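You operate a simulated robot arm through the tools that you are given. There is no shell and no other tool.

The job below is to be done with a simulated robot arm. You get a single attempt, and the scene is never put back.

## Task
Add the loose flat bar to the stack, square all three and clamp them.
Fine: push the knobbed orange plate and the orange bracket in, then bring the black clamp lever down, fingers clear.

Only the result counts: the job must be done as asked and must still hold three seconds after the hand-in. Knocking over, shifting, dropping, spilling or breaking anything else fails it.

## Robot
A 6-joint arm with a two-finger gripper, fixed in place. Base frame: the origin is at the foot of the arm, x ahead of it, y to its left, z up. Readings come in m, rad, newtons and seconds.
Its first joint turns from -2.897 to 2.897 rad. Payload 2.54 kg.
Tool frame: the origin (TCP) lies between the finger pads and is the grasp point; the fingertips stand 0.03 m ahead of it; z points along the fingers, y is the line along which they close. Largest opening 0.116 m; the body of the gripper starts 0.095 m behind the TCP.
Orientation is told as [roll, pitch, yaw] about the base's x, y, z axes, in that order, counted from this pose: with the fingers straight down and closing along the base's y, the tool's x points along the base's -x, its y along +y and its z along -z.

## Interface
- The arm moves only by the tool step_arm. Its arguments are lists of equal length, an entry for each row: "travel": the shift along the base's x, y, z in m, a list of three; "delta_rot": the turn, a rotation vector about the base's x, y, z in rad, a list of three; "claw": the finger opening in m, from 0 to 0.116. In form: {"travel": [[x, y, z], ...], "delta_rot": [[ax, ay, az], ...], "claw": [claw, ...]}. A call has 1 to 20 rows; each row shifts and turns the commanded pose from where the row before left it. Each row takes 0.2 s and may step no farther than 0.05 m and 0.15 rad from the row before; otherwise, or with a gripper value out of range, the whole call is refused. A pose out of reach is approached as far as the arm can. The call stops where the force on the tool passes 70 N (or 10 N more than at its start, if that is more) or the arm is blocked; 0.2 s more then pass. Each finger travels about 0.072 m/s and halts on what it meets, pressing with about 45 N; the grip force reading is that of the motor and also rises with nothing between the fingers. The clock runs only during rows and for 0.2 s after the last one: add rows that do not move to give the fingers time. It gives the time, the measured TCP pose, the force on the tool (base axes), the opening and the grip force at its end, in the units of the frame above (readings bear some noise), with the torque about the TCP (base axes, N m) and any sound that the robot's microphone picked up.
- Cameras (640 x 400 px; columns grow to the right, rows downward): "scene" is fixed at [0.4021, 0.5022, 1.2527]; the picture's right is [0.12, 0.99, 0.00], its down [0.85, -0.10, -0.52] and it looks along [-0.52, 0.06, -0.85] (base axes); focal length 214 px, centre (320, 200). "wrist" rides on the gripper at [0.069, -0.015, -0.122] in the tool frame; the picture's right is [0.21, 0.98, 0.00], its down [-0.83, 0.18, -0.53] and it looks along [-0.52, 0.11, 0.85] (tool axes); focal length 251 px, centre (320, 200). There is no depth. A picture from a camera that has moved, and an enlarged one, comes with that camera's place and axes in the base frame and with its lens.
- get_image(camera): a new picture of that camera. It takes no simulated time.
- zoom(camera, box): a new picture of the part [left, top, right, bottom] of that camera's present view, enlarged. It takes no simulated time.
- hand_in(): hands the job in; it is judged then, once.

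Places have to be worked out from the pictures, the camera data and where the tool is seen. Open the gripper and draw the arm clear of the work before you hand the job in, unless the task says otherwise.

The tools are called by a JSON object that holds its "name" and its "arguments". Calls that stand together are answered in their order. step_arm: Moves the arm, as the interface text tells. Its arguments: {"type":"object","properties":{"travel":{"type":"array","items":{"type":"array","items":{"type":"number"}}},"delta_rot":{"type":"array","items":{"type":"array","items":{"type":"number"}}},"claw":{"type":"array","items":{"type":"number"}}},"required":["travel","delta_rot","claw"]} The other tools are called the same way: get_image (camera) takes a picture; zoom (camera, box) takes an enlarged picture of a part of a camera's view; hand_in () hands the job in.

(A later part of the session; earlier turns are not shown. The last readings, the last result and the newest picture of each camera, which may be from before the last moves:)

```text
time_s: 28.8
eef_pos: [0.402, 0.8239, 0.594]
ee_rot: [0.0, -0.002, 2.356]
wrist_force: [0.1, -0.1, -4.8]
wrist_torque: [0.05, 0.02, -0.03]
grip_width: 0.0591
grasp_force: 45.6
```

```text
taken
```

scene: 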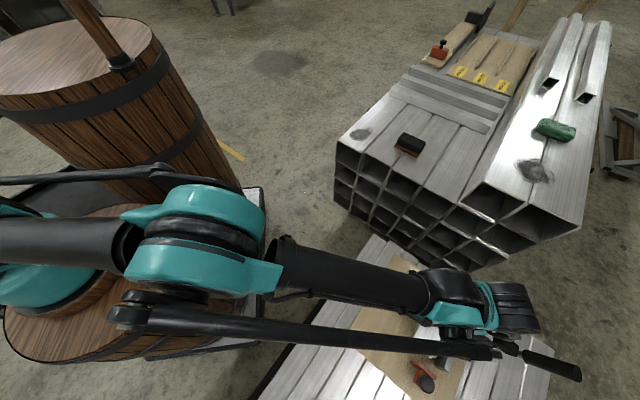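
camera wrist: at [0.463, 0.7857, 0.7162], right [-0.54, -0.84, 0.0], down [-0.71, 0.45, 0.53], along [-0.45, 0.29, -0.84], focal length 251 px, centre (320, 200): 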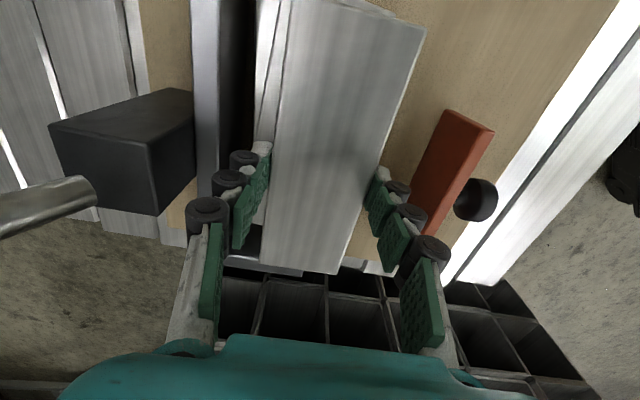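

Bar hovers over the stack with the left finger inside the wall. I lower in 2 mm steps to find contact.

{"name": "step_arm", "arguments": {"travel": [[0, 0, -0.002], [0, 0, -0.002], [0, 0, -0.002], [0, 0, -0.002], [0, 0, 0]], "delta_rot": [[0, 0, 0], [0, 0, 0], [0, 0, 0], [0, 0, 0], [0, 0, 0]], "claw": [0.045, 0.045, 0.045, 0.045, 0.045]}}

{"name": "zoom", "arguments": {"camera": "wrist", "box": [180, 0, 440, 170]}}

```text
time_s: 30.0
eef_pos: [0.4016, 0.8241, 0.5875]
ee_rot: [0.001, -0.002, 2.359]
wrist_force: [0.0, 0.1, -5.8]
wrist_torque: [-0.01, 0.0, 0.03]
grip_width: 0.0591
grasp_force: 45.3
```

```text
2.35 times, centred on (310, 85) of wrist
camera zoom: at [0.4625, 0.7856, 0.7085], right [-0.54, -0.84, 0.0], down [-0.71, 0.45, 0.53], along [-0.45, 0.29, -0.84], focal length 592 px, centre (344, 471)
```

zoom: 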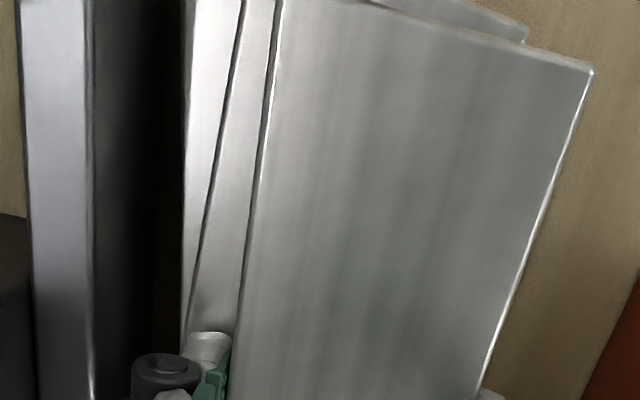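

The two stacked bars peek out on the wall side, as expected. Continue lowering.

{"name": "step_arm", "arguments": {"travel": [[0, 0, -0.002], [0, 0, -0.002], [0, 0, -0.0015], [0, 0, 0]], "delta_rot": [[0, 0, 0], [0, 0, 0], [0, 0, 0], [0, 0, 0]], "claw": [0.045, 0.045, 0.045, 0.045]}}

```text
time_s: 31.0
eef_pos: [0.4013, 0.8236, 0.5828]
ee_rot: [0.002, -0.002, 2.355]
wrist_force: [2.4, 3.0, 20.2]
wrist_torque: [-0.04, -0.51, 0.02]
grip_width: 0.0591
grasp_force: 45.2
```

Contact at TCP z≈0.583 – the bar rests on the stack. I ease up slightly and open just enough to release.

{"name": "step_arm", "arguments": {"travel": [[0, 0, 0.001], [0, 0, 0], [0, 0, 0], [0, 0, 0]], "delta_rot": [[0, 0, 0], [0, 0, 0], [0, 0, 0], [0, 0, 0]], "claw": [0.056, 0.066, 0.07, 0.07]}}

{"name": "get_image", "arguments": {"camera": "wrist"}}

```text
time_s: 32.0
eef_pos: [0.4004, 0.8233, 0.5816]
ee_rot: [0.0, -0.001, 2.359]
wrist_force: [-0.4, -0.2, 0.3]
wrist_torque: [-0.01, -0.02, -0.01]
grip_width: 0.0701
grasp_force: 0.1
```

```text
taken
camera wrist: at [0.462, 0.7858, 0.704], right [-0.54, -0.84, 0.0], down [-0.71, 0.45, 0.53], along [-0.45, 0.29, -0.84], focal length 251 px, centre (320, 200)
```

wrist: 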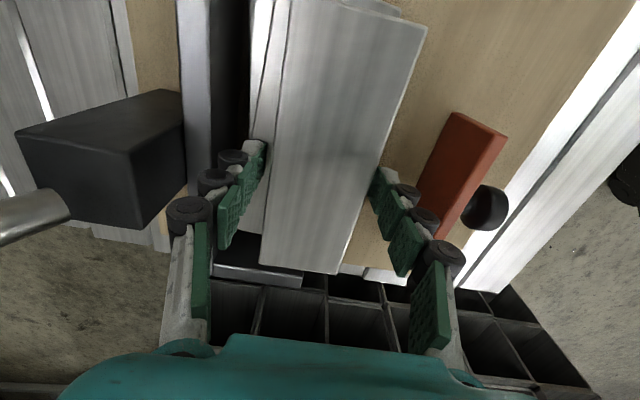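

The bar is released and lies flat on the stack. I rise slowly straight up to clear it.

{"name": "step_arm", "arguments": {"travel": [[0, 0, 0.005], [0, 0, 0.01], [0, 0, 0.03], [0, 0, 0.04], [0, 0, 0.04], [0, 0, 0.04], [0, 0, 0]], "delta_rot": [[0, 0, 0], [0, 0, 0], [0, 0, 0], [0, 0, 0], [0, 0, 0], [0, 0, 0], [0, 0, 0]], "claw": [0.07, 0.07, 0.07, 0.07, 0.07, 0.07, 0.07]}}

{"name": "get_image", "arguments": {"camera": "wrist"}}

{"name": "zoom", "arguments": {"camera": "wrist", "box": [180, 0, 480, 200]}}

```text
time_s: 33.6
eef_pos: [0.4005, 0.8227, 0.7465]
ee_rot: [0.0, -0.003, 2.358]
wrist_force: [0.4, -0.3, -0.2]
wrist_torque: [-0.01, 0.03, -0.02]
grip_width: 0.0699
grasp_force: 0.1
```

```text
taken
camera wrist: at [0.4622, 0.7853, 0.868], right [-0.54, -0.84, 0.0], down [-0.71, 0.45, 0.53], along [-0.45, 0.29, -0.84], focal length 251 px, centre (320, 200)
```

wrist: 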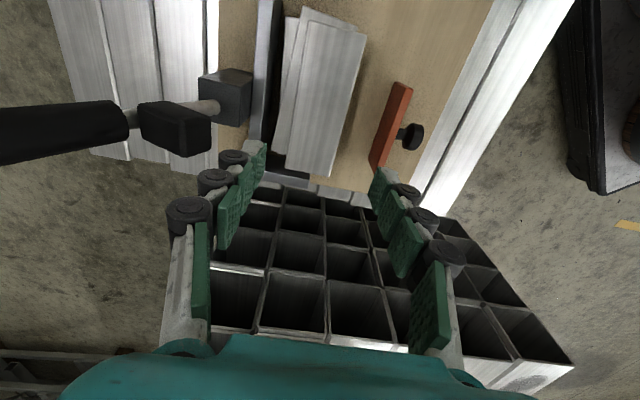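

```text
2.00 times, centred on (330, 100) of wrist
camera zoom: at [0.4622, 0.7853, 0.868], right [-0.54, -0.84, 0.0], down [-0.71, 0.45, 0.53], along [-0.45, 0.29, -0.84], focal length 503 px, centre (300, 400)
```

zoom: 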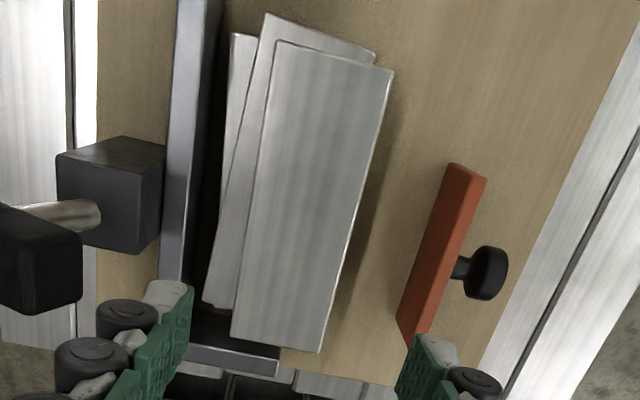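

The bar lies flat on top of the stack. The plate's knob triangulates to about (0.3135, 0.740, 0.557), plate front face at v≈0.797. I retreat behind the knob (toward the base), turn the tool back 90° and close the fingers.

{"name": "step_arm", "arguments": {"travel": [[-0.0101, -0.0099, 0], [-0.0101, -0.0099, 0], [-0.0101, -0.0099, 0], [-0.0101, -0.0099, 0], [-0.0101, -0.0099, 0], [-0.0101, -0.0099, 0], [-0.0101, -0.0099, 0], [-0.0101, -0.0099, 0], [-0.0101, -0.0099, 0], [-0.0101, -0.0099, 0], [-0.0101, -0.0099, 0], [-0.0101, -0.0099, 0], [0, 0, 0], [0, 0, 0]], "delta_rot": [[0, 0, -0.131], [0, 0, -0.131], [0, 0, -0.131], [0, 0, -0.131], [0, 0, -0.131], [0, 0, -0.131], [0, 0, -0.131], [0, 0, -0.131], [0, 0, -0.131], [0, 0, -0.131], [0, 0, -0.131], [0, 0, -0.131], [0, 0, 0], [0, 0, 0]], "claw": [0.06, 0.05, 0.04, 0.03, 0.02, 0.01, 0, 0, 0, 0, 0, 0, 0, 0]}}

{"name": "get_image", "arguments": {"camera": "wrist"}}

{"name": "get_image", "arguments": {"camera": "scene"}}

```text
time_s: 36.6
eef_pos: [0.2809, 0.7058, 0.7472]
ee_rot: [0.0, -0.002, 0.786]
wrist_force: [-0.1, -0.6, -0.1]
wrist_torque: [0.0, -0.01, 0.0]
grip_width: 0.0001
grasp_force: 28.7
```

```text
taken
camera wrist: at [0.2432, 0.6456, 0.8685], right [-0.84, 0.54, 0.0], down [0.46, 0.71, 0.53], along [0.29, 0.45, -0.84], focal length 251 px, centre (320, 200)
```

wrist: 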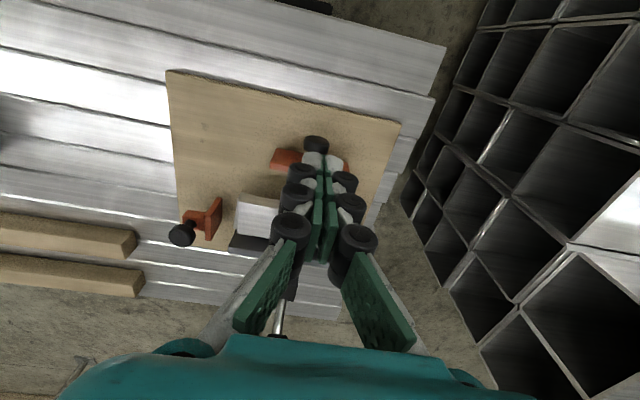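

```text
taken
```

scene: 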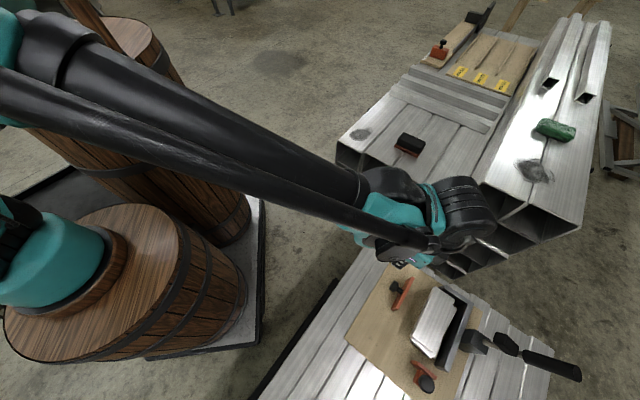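

The knob is straight ahead at u≈0.302, back of head v≈0.725; my fingers are at v≈0.698. I descend to TCP z≈0.565.

{"name": "step_arm", "arguments": {"travel": [[0, 0, -0.04], [0, 0, -0.04], [0, 0, -0.04], [0, 0, -0.04], [0, 0, -0.022], [0, 0, 0], [0, 0, 0]], "delta_rot": [[0, 0, 0], [0, 0, 0], [0, 0, 0], [0, 0, 0], [0, 0, 0], [0, 0, 0], [0, 0, 0]], "claw": [0, 0, 0, 0, 0, 0, 0]}}

{"name": "get_image", "arguments": {"camera": "wrist"}}

{"name": "zoom", "arguments": {"camera": "scene", "box": [340, 240, 500, 400]}}

```text
time_s: 38.2
eef_pos: [0.2796, 0.7052, 0.5656]
ee_rot: [0.001, 0.0, 0.785]
wrist_force: [0.6, 1.1, -0.2]
wrist_torque: [0.01, 0.0, 0.01]
grip_width: 0.0
grasp_force: 28.4
```

```text
taken
camera wrist: at [0.2431, 0.6449, 0.6869], right [-0.84, 0.54, 0.0], down [0.46, 0.71, 0.53], along [0.29, 0.45, -0.84], focal length 251 px, centre (320, 200)
```

wrist: 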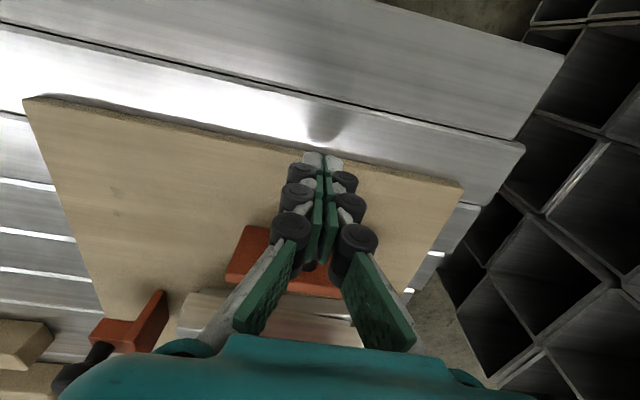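

```text
2.50 times, centred on (420, 320) of scene
camera zoom: at [0.4021, 0.5022, 1.2527], right [0.12, 0.99, 0.0], down [0.85, -0.1, -0.52], along [-0.52, 0.06, -0.85], focal length 536 px, centre (70, -100)
```

zoom: 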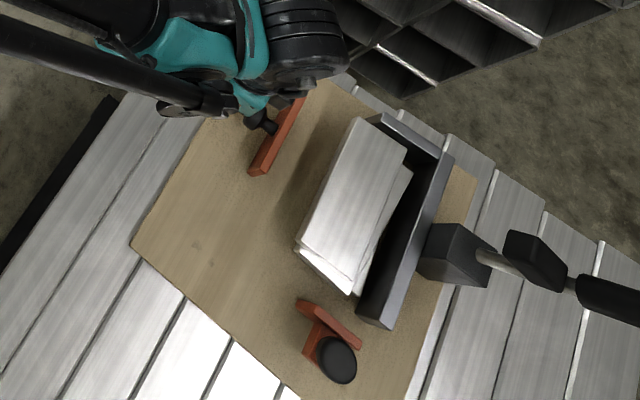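

The pusher is placed; scene view confirms fingers behind the knob. I push along +45° by 45 mm first.

{"name": "step_arm", "arguments": {"travel": [[0.0035, 0.0035, 0], [0.0035, 0.0035, 0], [0.0035, 0.0035, 0], [0.0035, 0.0035, 0], [0.0035, 0.0035, 0], [0.0035, 0.0035, 0], [0.0035, 0.0035, 0], [0.0035, 0.0035, 0], [0.0035, 0.0035, 0], [0, 0, 0]], "delta_rot": [[0, 0, 0], [0, 0, 0], [0, 0, 0], [0, 0, 0], [0, 0, 0], [0, 0, 0], [0, 0, 0], [0, 0, 0], [0, 0, 0], [0, 0, 0]], "claw": [0, 0, 0, 0, 0, 0, 0, 0, 0, 0]}}

{"name": "zoom", "arguments": {"camera": "scene", "box": [340, 240, 500, 400]}}

{"name": "get_image", "arguments": {"camera": "wrist"}}

```text
time_s: 40.4
eef_pos: [0.3116, 0.7364, 0.5648]
ee_rot: [-0.001, -0.001, 0.785]
wrist_force: [0.1, 0.6, 0.3]
wrist_torque: [-0.02, 0.01, 0.03]
grip_width: 0.0
grasp_force: 29.1
```

```text
2.50 times, centred on (420, 320) of scene
camera zoom: at [0.4021, 0.5022, 1.2527], right [0.12, 0.99, 0.0], down [0.85, -0.1, -0.52], along [-0.52, 0.06, -0.85], focal length 536 px, centre (70, -100)
```

zoom: 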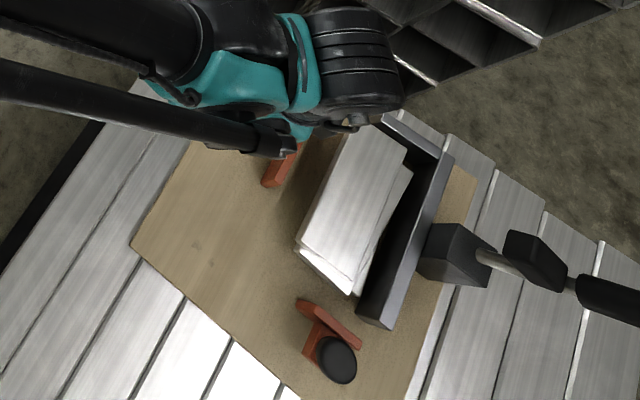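

```text
taken
camera wrist: at [0.2749, 0.6769, 0.6875], right [-0.84, 0.54, 0.0], down [0.46, 0.71, 0.54], along [0.29, 0.45, -0.84], focal length 251 px, centre (320, 200)
```

wrist: 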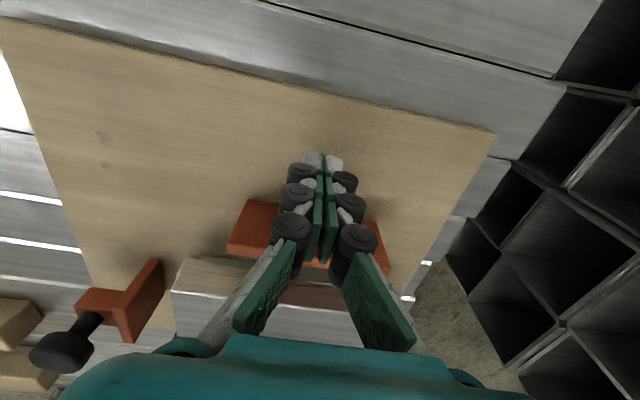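

The plate moves freely ahead of the fingers. I push another 25 mm.

{"name": "step_arm", "arguments": {"travel": [[0.0035, 0.0035, 0], [0.0035, 0.0035, 0], [0.0035, 0.0035, 0], [0.0035, 0.0035, 0], [0.0035, 0.0035, 0], [0, 0, 0]], "delta_rot": [[0, 0, 0], [0, 0, 0], [0, 0, 0], [0, 0, 0], [0, 0, 0], [0, 0, 0]], "claw": [0, 0, 0, 0, 0, 0]}}

{"name": "zoom", "arguments": {"camera": "scene", "box": [380, 260, 500, 400]}}

{"name": "get_image", "arguments": {"camera": "wrist"}}

```text
time_s: 41.8
eef_pos: [0.3302, 0.754, 0.5644]
ee_rot: [-0.001, -0.001, 0.784]
wrist_force: [-0.8, -0.3, 0.3]
wrist_torque: [0.0, 0.0, -0.01]
grip_width: 0.0
grasp_force: 28.8
```

```text
2.86 times, centred on (440, 330) of scene
camera zoom: at [0.4021, 0.5022, 1.2527], right [0.12, 0.99, 0.0], down [0.85, -0.1, -0.52], along [-0.52, 0.06, -0.85], focal length 613 px, centre (-23, -171)
```

zoom: 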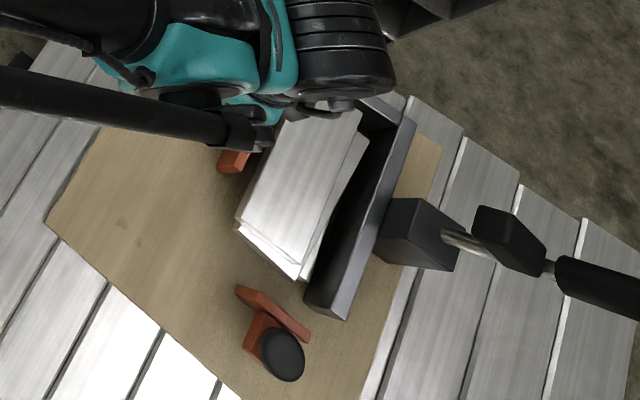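

```text
taken
camera wrist: at [0.2924, 0.694, 0.6868], right [-0.84, 0.54, 0.0], down [0.46, 0.71, 0.53], along [0.29, 0.45, -0.84], focal length 251 px, centre (320, 200)
```

wrist: 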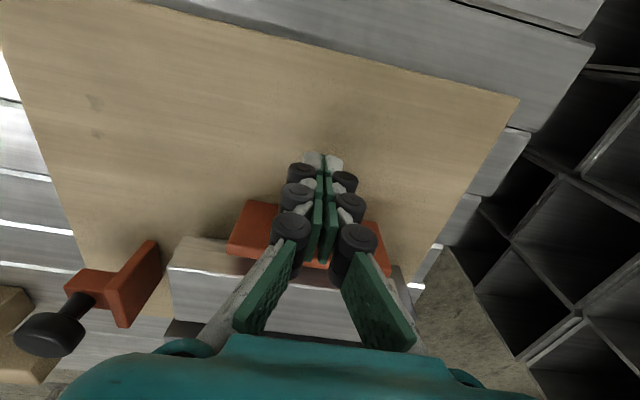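

The plate has reached the bars. I keep pushing gently with 3 mm rows.

{"name": "step_arm", "arguments": {"travel": [[0.0021, 0.0021, 0], [0.0021, 0.0021, 0], [0.0021, 0.0021, 0], [0.0021, 0.0021, 0], [0, 0, 0]], "delta_rot": [[0, 0, 0], [0, 0, 0], [0, 0, 0], [0, 0, 0], [0, 0, 0]], "claw": [0, 0, 0, 0, 0]}}

{"name": "zoom", "arguments": {"camera": "scene", "box": [400, 270, 490, 380]}}

```text
time_s: 43.0
eef_pos: [0.3386, 0.7615, 0.5643]
ee_rot: [-0.001, -0.002, 0.787]
wrist_force: [-1.2, 0.3, -0.5]
wrist_torque: [0.02, 0.03, 0.0]
grip_width: 0.0001
grasp_force: 28.4
```

```text
3.64 times, centred on (445, 325) of scene
camera zoom: at [0.4021, 0.5022, 1.2527], right [0.12, 0.99, 0.0], down [0.85, -0.1, -0.52], along [-0.52, 0.06, -0.85], focal length 780 px, centre (-134, -254)
```

zoom: 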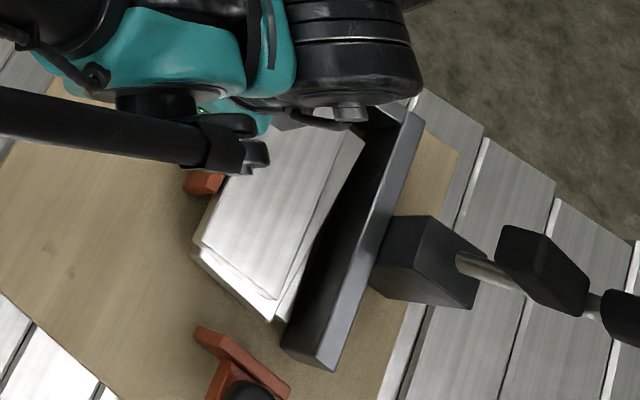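

The top bar has moved toward alignment with the others; no notable force yet. Continue pushing.

{"name": "step_arm", "arguments": {"travel": [[0.0021, 0.0021, 0], [0.0021, 0.0021, 0], [0.0021, 0.0021, 0], [0.0021, 0.0021, 0], [0, 0, 0]], "delta_rot": [[0, 0, 0], [0, 0, 0], [0, 0, 0], [0, 0, 0], [0, 0, 0]], "claw": [0, 0, 0, 0, 0]}}

{"name": "zoom", "arguments": {"camera": "scene", "box": [400, 270, 490, 380]}}

```text
time_s: 44.2
eef_pos: [0.3468, 0.7706, 0.5647]
ee_rot: [0.001, -0.002, 0.786]
wrist_force: [-3.3, -0.9, 0.6]
wrist_torque: [-0.03, 0.02, 0.0]
grip_width: 0.0
grasp_force: 28.7
```

```text
3.64 times, centred on (445, 325) of scene
camera zoom: at [0.4021, 0.5022, 1.2527], right [0.12, 0.99, 0.0], down [0.85, -0.1, -0.52], along [-0.52, 0.06, -0.85], focal length 780 px, centre (-134, -254)
```

zoom: 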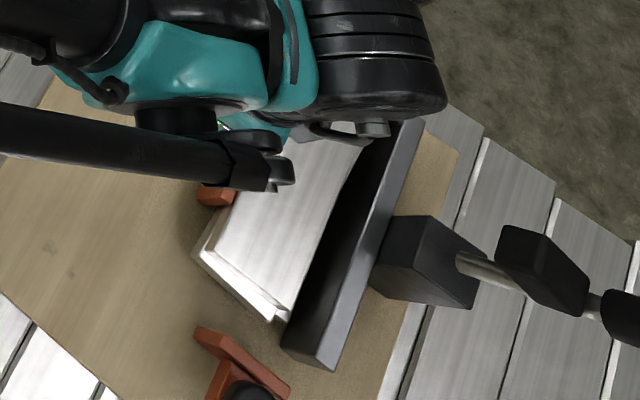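

Force is rising slightly (~3 N) as the lower bars start to be pushed. Continue.

{"name": "step_arm", "arguments": {"travel": [[0.0021, 0.0021, 0], [0.0021, 0.0021, 0], [0.0021, 0.0021, 0], [0, 0, 0]], "delta_rot": [[0, 0, 0], [0, 0, 0], [0, 0, 0], [0, 0, 0]], "claw": [0, 0, 0, 0]}}

{"name": "zoom", "arguments": {"camera": "scene", "box": [400, 270, 490, 380]}}

{"name": "get_image", "arguments": {"camera": "wrist"}}

```text
time_s: 45.2
eef_pos: [0.3534, 0.7755, 0.5647]
ee_rot: [0.001, -0.003, 0.786]
wrist_force: [-4.5, -6.6, 1.4]
wrist_torque: [-0.08, 0.01, -0.03]
grip_width: 0.0
grasp_force: 29.0
```

```text
3.64 times, centred on (445, 325) of scene
camera zoom: at [0.4021, 0.5022, 1.2527], right [0.12, 0.99, 0.0], down [0.85, -0.1, -0.52], along [-0.52, 0.06, -0.85], focal length 780 px, centre (-134, -254)
```

zoom: 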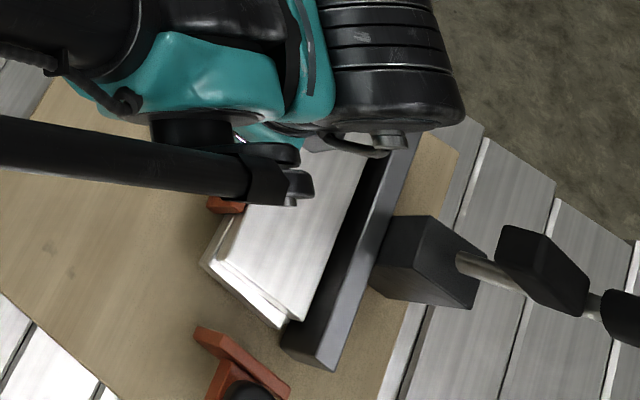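

```text
taken
camera wrist: at [0.3157, 0.7171, 0.6868], right [-0.84, 0.54, 0.0], down [0.46, 0.71, 0.53], along [0.29, 0.45, -0.84], focal length 251 px, centre (320, 200)
```

wrist: 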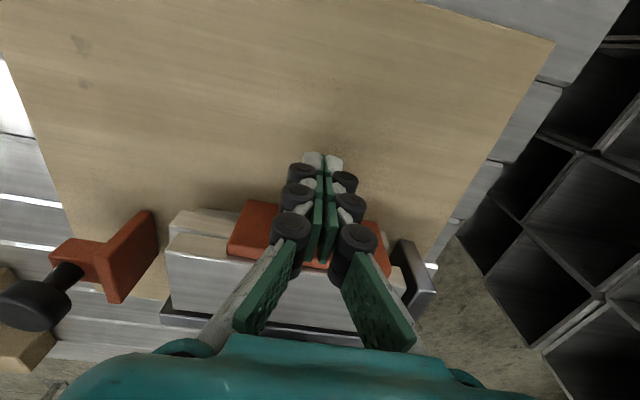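

The bars are moving together (force ~8 N), with a gap to the wall still visible. Continue.

{"name": "step_arm", "arguments": {"travel": [[0.0021, 0.0021, 0], [0.0021, 0.0021, 0], [0.0021, 0.0021, 0], [0, 0, 0]], "delta_rot": [[0, 0, 0], [0, 0, 0], [0, 0, 0], [0, 0, 0]], "claw": [0, 0, 0, 0]}}

{"name": "zoom", "arguments": {"camera": "scene", "box": [400, 270, 490, 380]}}

```text
time_s: 46.2
eef_pos: [0.3586, 0.7825, 0.5643]
ee_rot: [0.001, -0.003, 0.784]
wrist_force: [-5.8, -5.1, -2.5]
wrist_torque: [-0.09, 0.1, 0.03]
grip_width: 0.0001
grasp_force: 28.6
```

```text
3.64 times, centred on (445, 325) of scene
camera zoom: at [0.4021, 0.5022, 1.2527], right [0.12, 0.99, 0.0], down [0.85, -0.1, -0.52], along [-0.52, 0.06, -0.85], focal length 780 px, centre (-134, -254)
```

zoom: 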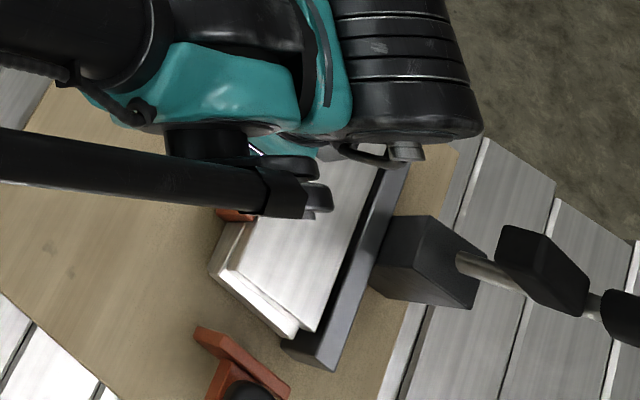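

Gap to the wall is shrinking with ~8 N force. Continue until the force climbs.

{"name": "step_arm", "arguments": {"travel": [[0.0021, 0.0021, 0], [0.0021, 0.0021, 0], [0, 0, 0]], "delta_rot": [[0, 0, 0], [0, 0, 0], [0, 0, 0]], "claw": [0, 0, 0]}}

{"name": "zoom", "arguments": {"camera": "scene", "box": [400, 270, 490, 380]}}

```text
time_s: 47.0
eef_pos: [0.3631, 0.7856, 0.5645]
ee_rot: [0.001, -0.002, 0.784]
wrist_force: [-8.7, -6.0, 0.2]
wrist_torque: [-0.11, 0.15, 0.06]
grip_width: 0.0001
grasp_force: 28.6
```

```text
3.64 times, centred on (445, 325) of scene
camera zoom: at [0.4021, 0.5022, 1.2527], right [0.12, 0.99, 0.0], down [0.85, -0.1, -0.52], along [-0.52, 0.06, -0.85], focal length 780 px, centre (-134, -254)
```

zoom: 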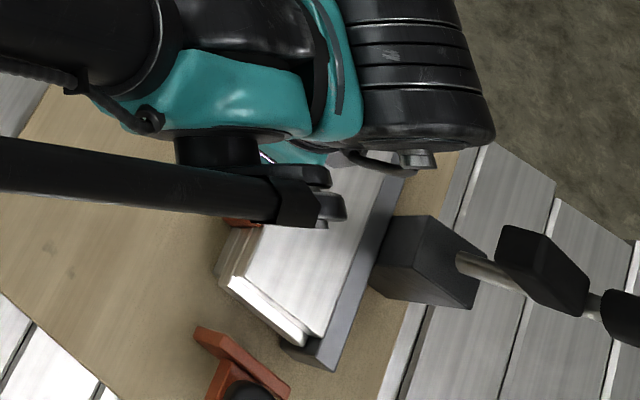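

Almost at the wall. Two more rows of 2 mm.

{"name": "step_arm", "arguments": {"travel": [[0.0014, 0.0014, 0], [0.0014, 0.0014, 0], [0, 0, 0]], "delta_rot": [[0, 0, 0], [0, 0, 0], [0, 0, 0]], "claw": [0, 0, 0]}}

{"name": "zoom", "arguments": {"camera": "scene", "box": [400, 270, 490, 380]}}

{"name": "get_image", "arguments": {"camera": "wrist"}}

```text
time_s: 48.0
eef_pos: [0.3636, 0.7876, 0.5636]
ee_rot: [-0.005, 0.01, 0.787]
wrist_force: [-9.5, -18.7, 7.5]
wrist_torque: [-0.15, 0.16, -0.01]
grip_width: 0.0061
grasp_force: 29.0
stopped in row 3: the force on the tool passed its limit at 71 N (the readings are from after the stop); the commanded pose is now the measured one
```

```text
3.64 times, centred on (445, 325) of scene
camera zoom: at [0.4021, 0.5022, 1.2527], right [0.12, 0.99, 0.0], down [0.85, -0.1, -0.52], along [-0.52, 0.06, -0.85], focal length 780 px, centre (-134, -254)
```

zoom: 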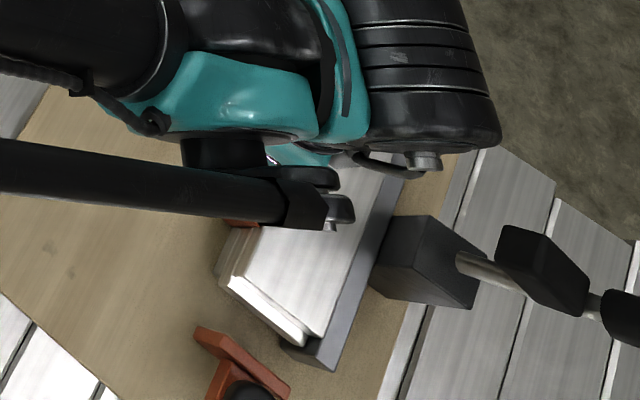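

```text
taken
camera wrist: at [0.3266, 0.7289, 0.6876], right [-0.84, 0.54, 0.0], down [0.46, 0.72, 0.52], along [0.28, 0.44, -0.85], focal length 251 px, centre (320, 200)
```

wrist: 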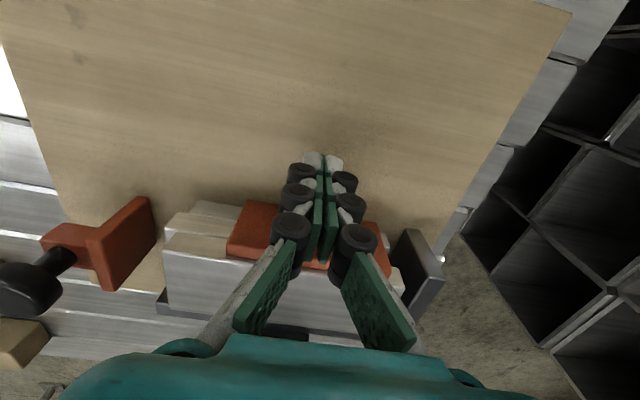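

A hard stop was reached (bars pressed against the wall). I zoom in to check alignment of the side faces.

{"name": "zoom", "arguments": {"camera": "wrist", "box": [80, 160, 300, 340]}}

{"name": "zoom", "arguments": {"camera": "scene", "box": [420, 320, 470, 370]}}

```text
2.22 times, centred on (190, 250) of wrist
camera zoom: at [0.3266, 0.7289, 0.6876], right [-0.84, 0.54, 0.0], down [0.46, 0.72, 0.52], along [0.28, 0.44, -0.85], focal length 559 px, centre (609, 89)
```

zoom: 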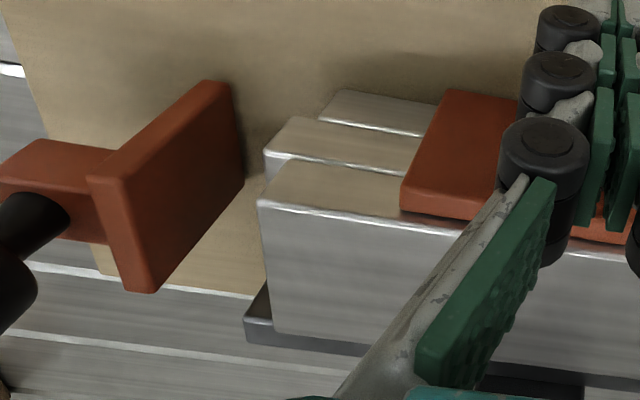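

```text
8.00 times, centred on (445, 345) of scene
camera zoom: at [0.4021, 0.5022, 1.2527], right [0.12, 0.99, 0.0], down [0.85, -0.1, -0.52], along [-0.52, 0.06, -0.85], focal length 1716 px, centre (-680, -960)
```

zoom: 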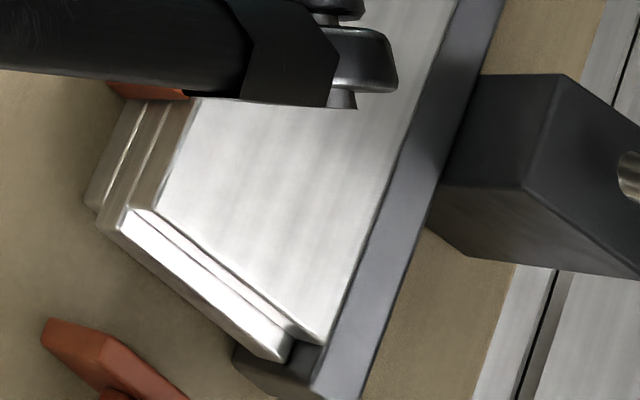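

All three bars' side faces are flush with the plate; they are staggered only along the long direction. I back off from the knob, rise, and move behind the bracket with the camera looking along +u.

{"name": "step_arm", "arguments": {"travel": [[-0.005, -0.005, 0], [-0.01, -0.01, 0], [-0.014, -0.014, 0], [0, 0, 0.03], [0, 0, 0.045], [0, 0, 0.045], [0, 0, 0.045], [0, 0, 0.02], [0, 0, 0]], "delta_rot": [[0, 0, 0], [0, 0, 0], [0, 0, 0], [0, 0, 0], [0, 0, 0], [0, 0, 0], [0, 0, 0], [0, 0, 0], [0, 0, 0]], "claw": [0, 0, 0, 0, 0, 0, 0, 0, 0]}}

{"name": "get_image", "arguments": {"camera": "wrist"}}

{"name": "get_image", "arguments": {"camera": "scene"}}

```text
time_s: 50.0
eef_pos: [0.3345, 0.7593, 0.7512]
ee_rot: [-0.003, 0.007, 0.787]
wrist_force: [0.4, -0.7, -0.5]
wrist_torque: [0.0, -0.01, 0.0]
grip_width: 0.0003
grasp_force: 28.8
```

```text
taken
camera wrist: at [0.2979, 0.7005, 0.8734], right [-0.84, 0.54, 0.0], down [0.46, 0.72, 0.53], along [0.28, 0.44, -0.85], focal length 251 px, centre (320, 200)
```

wrist: 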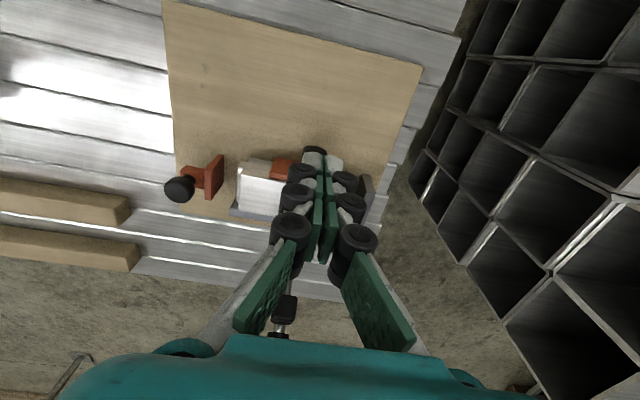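

```text
taken
```

scene: 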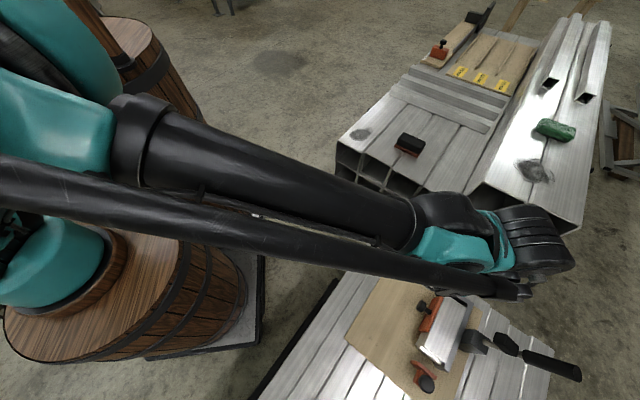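

The plate stays put against the bars. I move behind the bracket (u≈0.12, v≈0.895), turning +90° and opening the fingers for a free view.

{"name": "step_arm", "arguments": {"travel": [[0.0178, -0.0035, 0], [0.0178, -0.0035, 0], [0.0178, -0.0035, 0], [0.0178, -0.0035, 0], [0.0178, -0.0035, 0], [0.0178, -0.0035, 0], [0.0178, -0.0035, 0], [0.0178, -0.0035, 0], [0.0178, -0.0035, 0], [0.0178, -0.0035, 0], [0.0178, -0.0035, 0], [0.0178, -0.0035, 0], [0, 0, 0], [0, 0, 0]], "delta_rot": [[0, 0, 0.131], [0, 0, 0.131], [0, 0, 0.131], [0, 0, 0.131], [0, 0, 0.131], [0, 0, 0.131], [0, 0, 0.131], [0, 0, 0.131], [0, 0, 0.131], [0, 0, 0.131], [0, 0, 0.131], [0, 0, 0.131], [0, 0, 0], [0, 0, 0]], "claw": [0.02, 0.05, 0.08, 0.11, 0.116, 0.116, 0.116, 0.116, 0.116, 0.116, 0.116, 0.116, 0.116, 0.116]}}

{"name": "get_image", "arguments": {"camera": "wrist"}}

{"name": "zoom", "arguments": {"camera": "wrist", "box": [220, 80, 420, 280]}}

{"name": "get_image", "arguments": {"camera": "scene"}}

```text
time_s: 53.0
eef_pos: [0.5477, 0.7181, 0.7493]
ee_rot: [-0.002, 0.007, 2.362]
wrist_force: [0.2, 0.0, -0.4]
wrist_torque: [-0.02, 0.04, 0.0]
grip_width: 0.1163
grasp_force: 0.1
```

```text
taken
camera wrist: at [0.6081, 0.68, 0.872], right [-0.53, -0.84, 0.0], down [-0.72, 0.45, 0.53], along [-0.44, 0.28, -0.85], focal length 251 px, centre (320, 200)
```

wrist: 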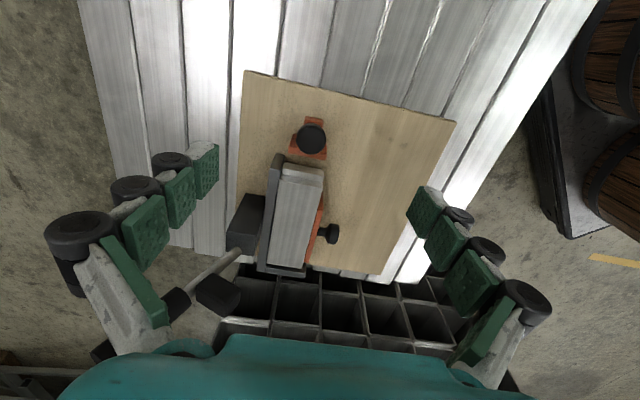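

```text
2.00 times, centred on (320, 180) of wrist
camera zoom: at [0.6081, 0.68, 0.872], right [-0.53, -0.84, 0.0], down [-0.72, 0.45, 0.53], along [-0.44, 0.28, -0.85], focal length 503 px, centre (320, 240)
```

zoom: 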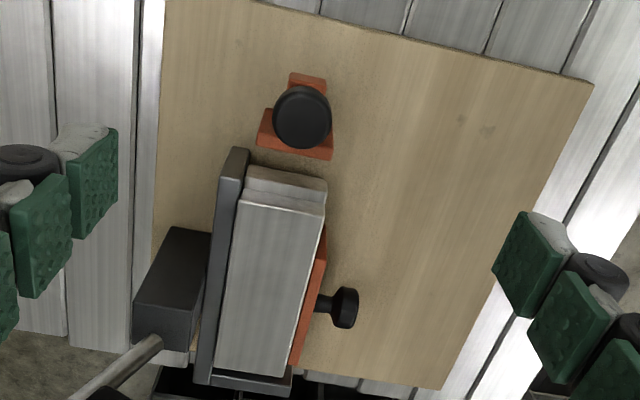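

```text
taken
```

scene: 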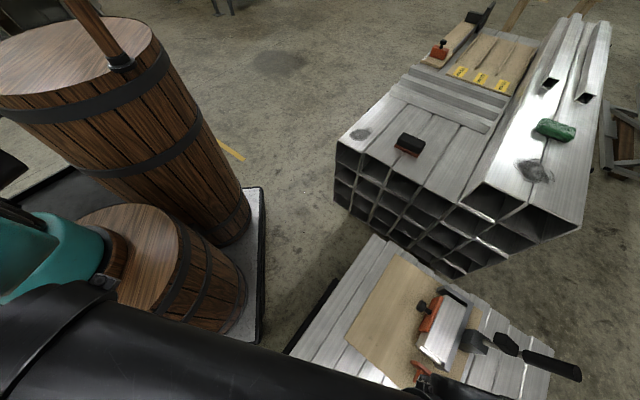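

Now it's clear the bracket has a vertical knob on top of a block: knob centre ≈ (0.536, 0.738, 0.58), block back at u≈0.13, plate front u≈0.174. I close the fingers, tilt the tool 0.25 rad so tips lead toward +u, and shift behind the block.

{"name": "step_arm", "arguments": {"travel": [[0.012, -0.0078, 0], [0.012, -0.0078, 0], [0, 0, 0], [0, 0, 0], [0, 0, -0.04], [0, 0, -0.04], [0, 0, -0.04], [0, 0, 0], [0, 0, 0]], "delta_rot": [[0.0884, 0.0884, 0], [0.0884, 0.0884, 0], [0, 0, 0], [0, 0, 0], [0, 0, 0], [0, 0, 0], [0, 0, 0], [0, 0, 0], [0, 0, 0]], "claw": [0.08, 0.05, 0.02, 0, 0, 0, 0, 0, 0]}}

{"name": "get_image", "arguments": {"camera": "wrist"}}

{"name": "get_image", "arguments": {"camera": "scene"}}

```text
time_s: 55.0
eef_pos: [0.5732, 0.7005, 0.6293]
ee_rot: [-0.003, -0.243, 2.36]
wrist_force: [-0.3, 0.2, -0.9]
wrist_torque: [0.01, 0.02, 0.0]
grip_width: 0.0
grasp_force: 28.7
```

```text
taken
camera wrist: at [0.6526, 0.644, 0.7317], right [-0.54, -0.84, -0.05], down [-0.61, 0.34, 0.72], along [-0.58, 0.42, -0.7], focal length 251 px, centre (320, 200)
```

wrist: 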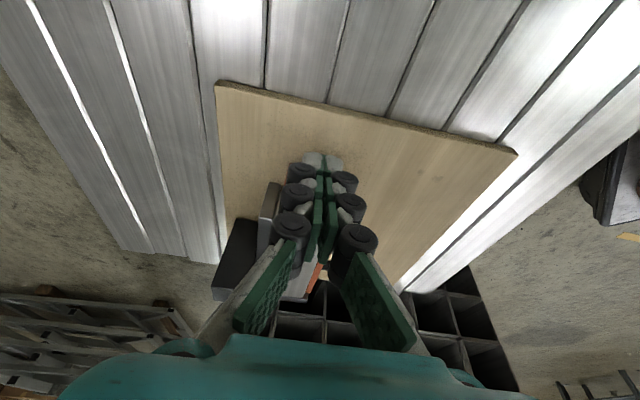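

```text
taken
```

scene: 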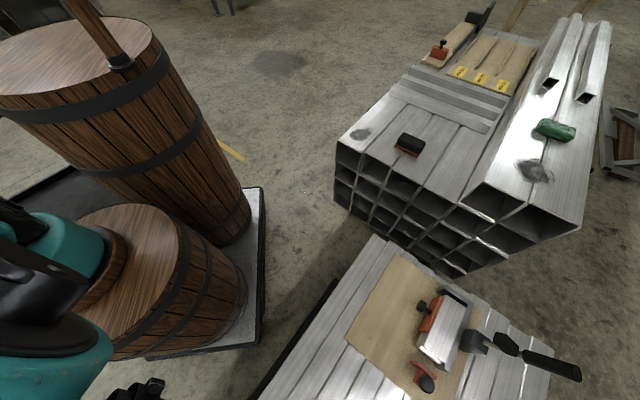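

Tilted as intended, bracket is ahead. I descend the remaining 70 mm behind the block.

{"name": "step_arm", "arguments": {"travel": [[0, 0, -0.035], [0, 0, -0.03], [0, 0, -0.004], [0, 0, 0]], "delta_rot": [[0, 0, 0], [0, 0, 0], [0, 0, 0], [0, 0, 0]], "claw": [0, 0, 0, 0]}}

{"name": "get_image", "arguments": {"camera": "wrist"}}

{"name": "zoom", "arguments": {"camera": "scene", "box": [380, 280, 500, 400]}}

```text
time_s: 56.0
eef_pos: [0.573, 0.7012, 0.5602]
ee_rot: [-0.003, -0.243, 2.359]
wrist_force: [-0.6, 0.0, -0.6]
wrist_torque: [-0.01, 0.03, 0.02]
grip_width: 0.0
grasp_force: 28.8
```

```text
taken
camera wrist: at [0.6522, 0.6445, 0.6627], right [-0.54, -0.84, -0.05], down [-0.61, 0.34, 0.72], along [-0.58, 0.42, -0.7], focal length 251 px, centre (320, 200)
```

wrist: 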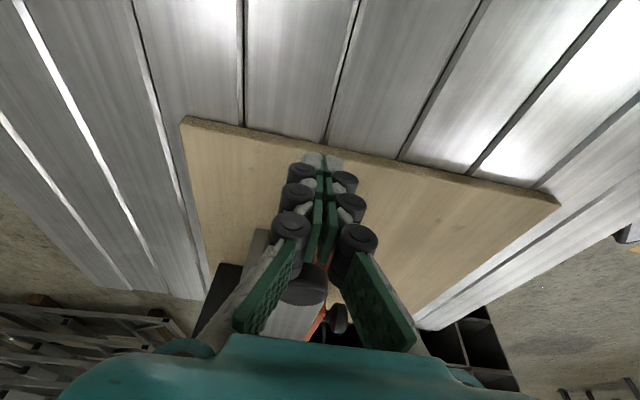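

```text
3.33 times, centred on (440, 340) of scene
camera zoom: at [0.4021, 0.5022, 1.2527], right [0.12, 0.99, 0.0], down [0.85, -0.1, -0.52], along [-0.52, 0.06, -0.85], focal length 715 px, centre (-80, -267)
```

zoom: 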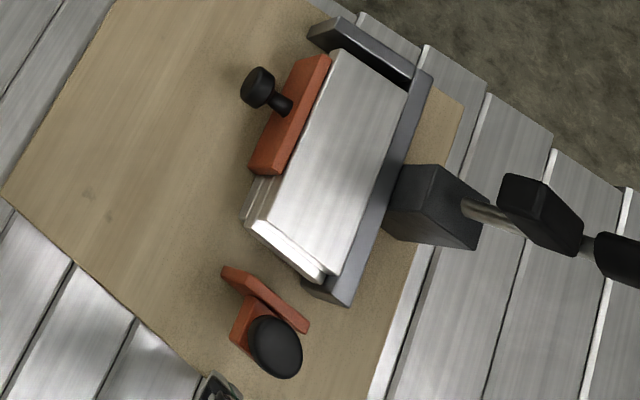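

Projection checks confirm the tips are behind the block's centreline (off by ~3 mm in v, corrected). I push along +u 30 mm first.

{"name": "step_arm", "arguments": {"travel": [[0.002, 0.002, 0], [-0.0035, 0.0035, 0], [-0.0035, 0.0035, 0], [-0.0035, 0.0035, 0], [-0.0035, 0.0035, 0], [-0.0035, 0.0035, 0], [-0.0035, 0.0035, 0], [0, 0, 0]], "delta_rot": [[0, 0, 0], [0, 0, 0], [0, 0, 0], [0, 0, 0], [0, 0, 0], [0, 0, 0], [0, 0, 0], [0, 0, 0]], "claw": [0, 0, 0, 0, 0, 0, 0, 0]}}

{"name": "zoom", "arguments": {"camera": "scene", "box": [380, 280, 500, 400]}}

{"name": "get_image", "arguments": {"camera": "wrist"}}

```text
time_s: 57.8
eef_pos: [0.5537, 0.7253, 0.5601]
ee_rot: [-0.004, -0.243, 2.359]
wrist_force: [-0.5, 0.4, 0.4]
wrist_torque: [0.0, -0.01, -0.03]
grip_width: 0.0001
grasp_force: 29.0
```

```text
3.33 times, centred on (440, 340) of scene
camera zoom: at [0.4021, 0.5022, 1.2527], right [0.12, 0.99, 0.0], down [0.85, -0.1, -0.52], along [-0.52, 0.06, -0.85], focal length 715 px, centre (-80, -267)
```

zoom: 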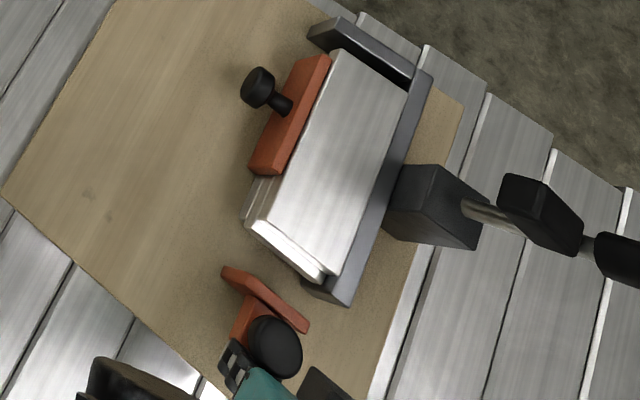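

```text
taken
camera wrist: at [0.6335, 0.6673, 0.6621], right [-0.54, -0.84, -0.05], down [-0.61, 0.34, 0.72], along [-0.58, 0.42, -0.7], focal length 251 px, centre (320, 200)
```

wrist: 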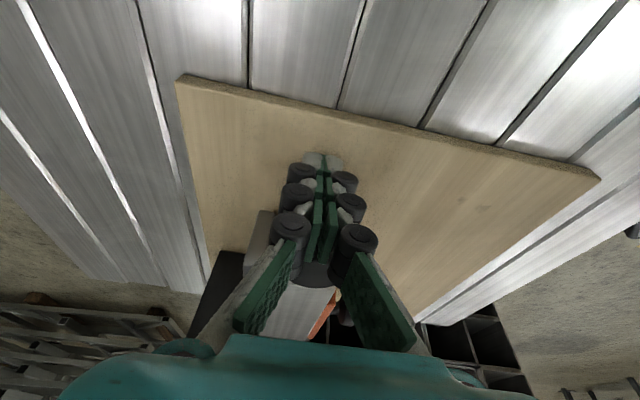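

Tips are now right at the block's back. Continue pushing 25 mm.

{"name": "step_arm", "arguments": {"travel": [[-0.0035, 0.0035, 0], [-0.0035, 0.0035, 0], [-0.0035, 0.0035, 0], [-0.0035, 0.0035, 0], [-0.0035, 0.0035, 0], [0, 0, 0]], "delta_rot": [[0, 0, 0], [0, 0, 0], [0, 0, 0], [0, 0, 0], [0, 0, 0], [0, 0, 0]], "claw": [0, 0, 0, 0, 0, 0]}}

{"name": "zoom", "arguments": {"camera": "scene", "box": [380, 280, 500, 400]}}

```text
time_s: 59.1
eef_pos: [0.5367, 0.7411, 0.5608]
ee_rot: [-0.005, -0.241, 2.36]
wrist_force: [0.3, 0.4, -0.7]
wrist_torque: [0.0, 0.02, -0.01]
grip_width: 0.0
grasp_force: 28.2
```

```text
3.33 times, centred on (440, 340) of scene
camera zoom: at [0.4021, 0.5022, 1.2527], right [0.12, 0.99, 0.0], down [0.85, -0.1, -0.52], along [-0.52, 0.06, -0.85], focal length 715 px, centre (-80, -267)
```

zoom: 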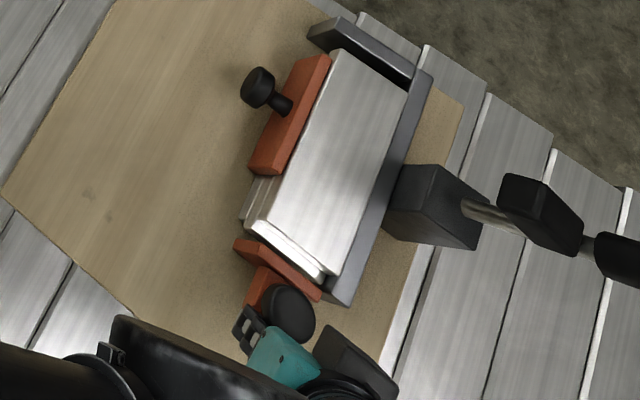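

The bracket slides along and is near the bar ends. Continue with 3 mm rows.

{"name": "step_arm", "arguments": {"travel": [[-0.0021, 0.0021, 0], [-0.0021, 0.0021, 0], [-0.0021, 0.0021, 0], [-0.0021, 0.0021, 0], [-0.0021, 0.0021, 0], [0, 0, 0]], "delta_rot": [[0, 0, 0], [0, 0, 0], [0, 0, 0], [0, 0, 0], [0, 0, 0], [0, 0, 0]], "claw": [0, 0, 0, 0, 0, 0]}}

{"name": "zoom", "arguments": {"camera": "scene", "box": [380, 280, 500, 400]}}

```text
time_s: 60.5
eef_pos: [0.5258, 0.7516, 0.5603]
ee_rot: [-0.002, -0.243, 2.362]
wrist_force: [5.6, -5.7, -1.9]
wrist_torque: [0.18, 0.19, 0.02]
grip_width: 0.0001
grasp_force: 28.5
```

```text
3.33 times, centred on (440, 340) of scene
camera zoom: at [0.4021, 0.5022, 1.2527], right [0.12, 0.99, 0.0], down [0.85, -0.1, -0.52], along [-0.52, 0.06, -0.85], focal length 715 px, centre (-80, -267)
```

zoom: 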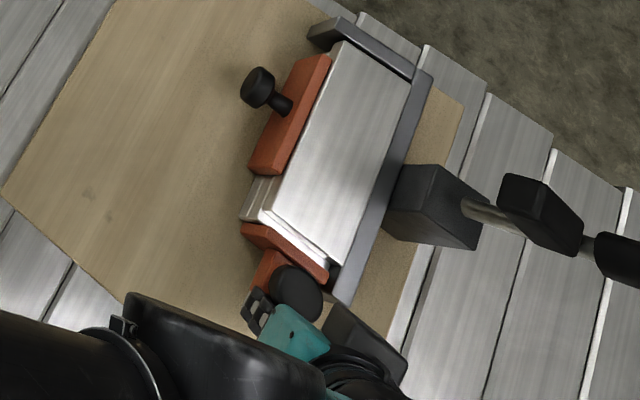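

Now pushing the bars (≈8 N). Continue with small rows.

{"name": "step_arm", "arguments": {"travel": [[-0.0021, 0.0021, 0], [-0.0021, 0.0021, 0], [-0.0021, 0.0021, 0], [0, 0, 0]], "delta_rot": [[0, 0, 0], [0, 0, 0], [0, 0, 0], [0, 0, 0]], "claw": [0, 0, 0, 0]}}

{"name": "zoom", "arguments": {"camera": "scene", "box": [400, 270, 490, 380]}}

```text
time_s: 61.5
eef_pos: [0.5194, 0.7598, 0.5603]
ee_rot: [-0.002, -0.243, 2.36]
wrist_force: [5.0, -6.5, -1.5]
wrist_torque: [0.19, 0.14, 0.0]
grip_width: 0.0001
grasp_force: 29.0
```

```text
3.64 times, centred on (445, 325) of scene
camera zoom: at [0.4021, 0.5022, 1.2527], right [0.12, 0.99, 0.0], down [0.85, -0.1, -0.52], along [-0.52, 0.06, -0.85], focal length 780 px, centre (-134, -254)
```

zoom: 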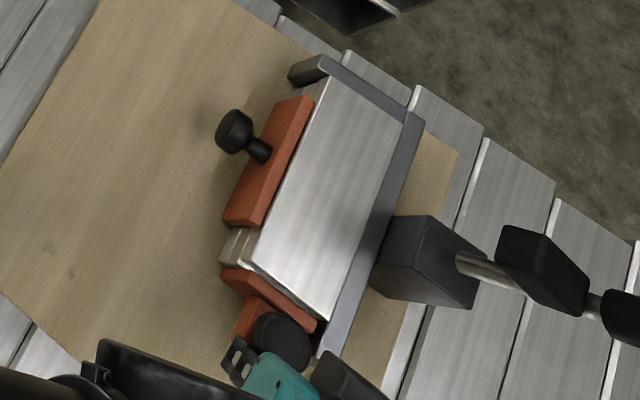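

Nearly seated against the short wall. Continue with 2 mm rows until the force rises.

{"name": "step_arm", "arguments": {"travel": [[-0.0014, 0.0014, 0], [-0.0014, 0.0014, 0], [0, 0, 0]], "delta_rot": [[0, 0, 0], [0, 0, 0], [0, 0, 0]], "claw": [0, 0, 0]}}

{"name": "zoom", "arguments": {"camera": "scene", "box": [420, 270, 480, 350]}}

```text
time_s: 62.4
eef_pos: [0.5167, 0.7614, 0.561]
ee_rot: [-0.003, -0.244, 2.36]
wrist_force: [8.7, -11.2, 2.6]
wrist_torque: [0.33, 0.32, 0.09]
grip_width: 0.0
grasp_force: 28.4
```

```text
5.00 times, centred on (450, 310) of scene
camera zoom: at [0.4021, 0.5022, 1.2527], right [0.12, 0.99, 0.0], down [0.85, -0.1, -0.52], along [-0.52, 0.06, -0.85], focal length 1072 px, centre (-330, -350)
```

zoom: 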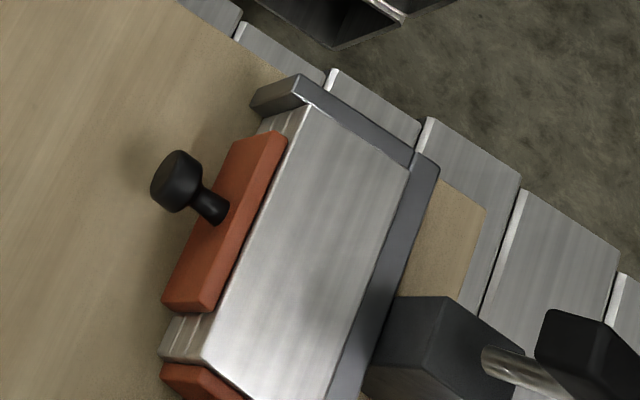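

The stack looks seated at both walls. One more small push to confirm the hard stop.

{"name": "step_arm", "arguments": {"travel": [[-0.0011, 0.0011, 0], [-0.0011, 0.0011, 0], [0, 0, 0]], "delta_rot": [[0, 0, 0], [0, 0, 0], [0, 0, 0]], "claw": [0, 0, 0]}}

{"name": "zoom", "arguments": {"camera": "scene", "box": [410, 280, 470, 370]}}

```text
time_s: 63.1
eef_pos: [0.5165, 0.7611, 0.5607]
ee_rot: [-0.004, -0.24, 2.356]
wrist_force: [24.7, -39.6, 9.0]
wrist_torque: [1.02, 0.88, 0.19]
grip_width: 0.0
grasp_force: 28.5
```

```text
4.44 times, centred on (440, 325) of scene
camera zoom: at [0.4021, 0.5022, 1.2527], right [0.12, 0.99, 0.0], down [0.85, -0.1, -0.52], along [-0.52, 0.06, -0.85], focal length 953 px, centre (-213, -356)
```

zoom: 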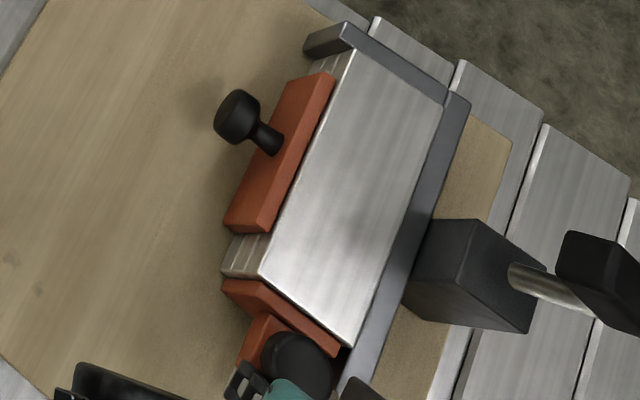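

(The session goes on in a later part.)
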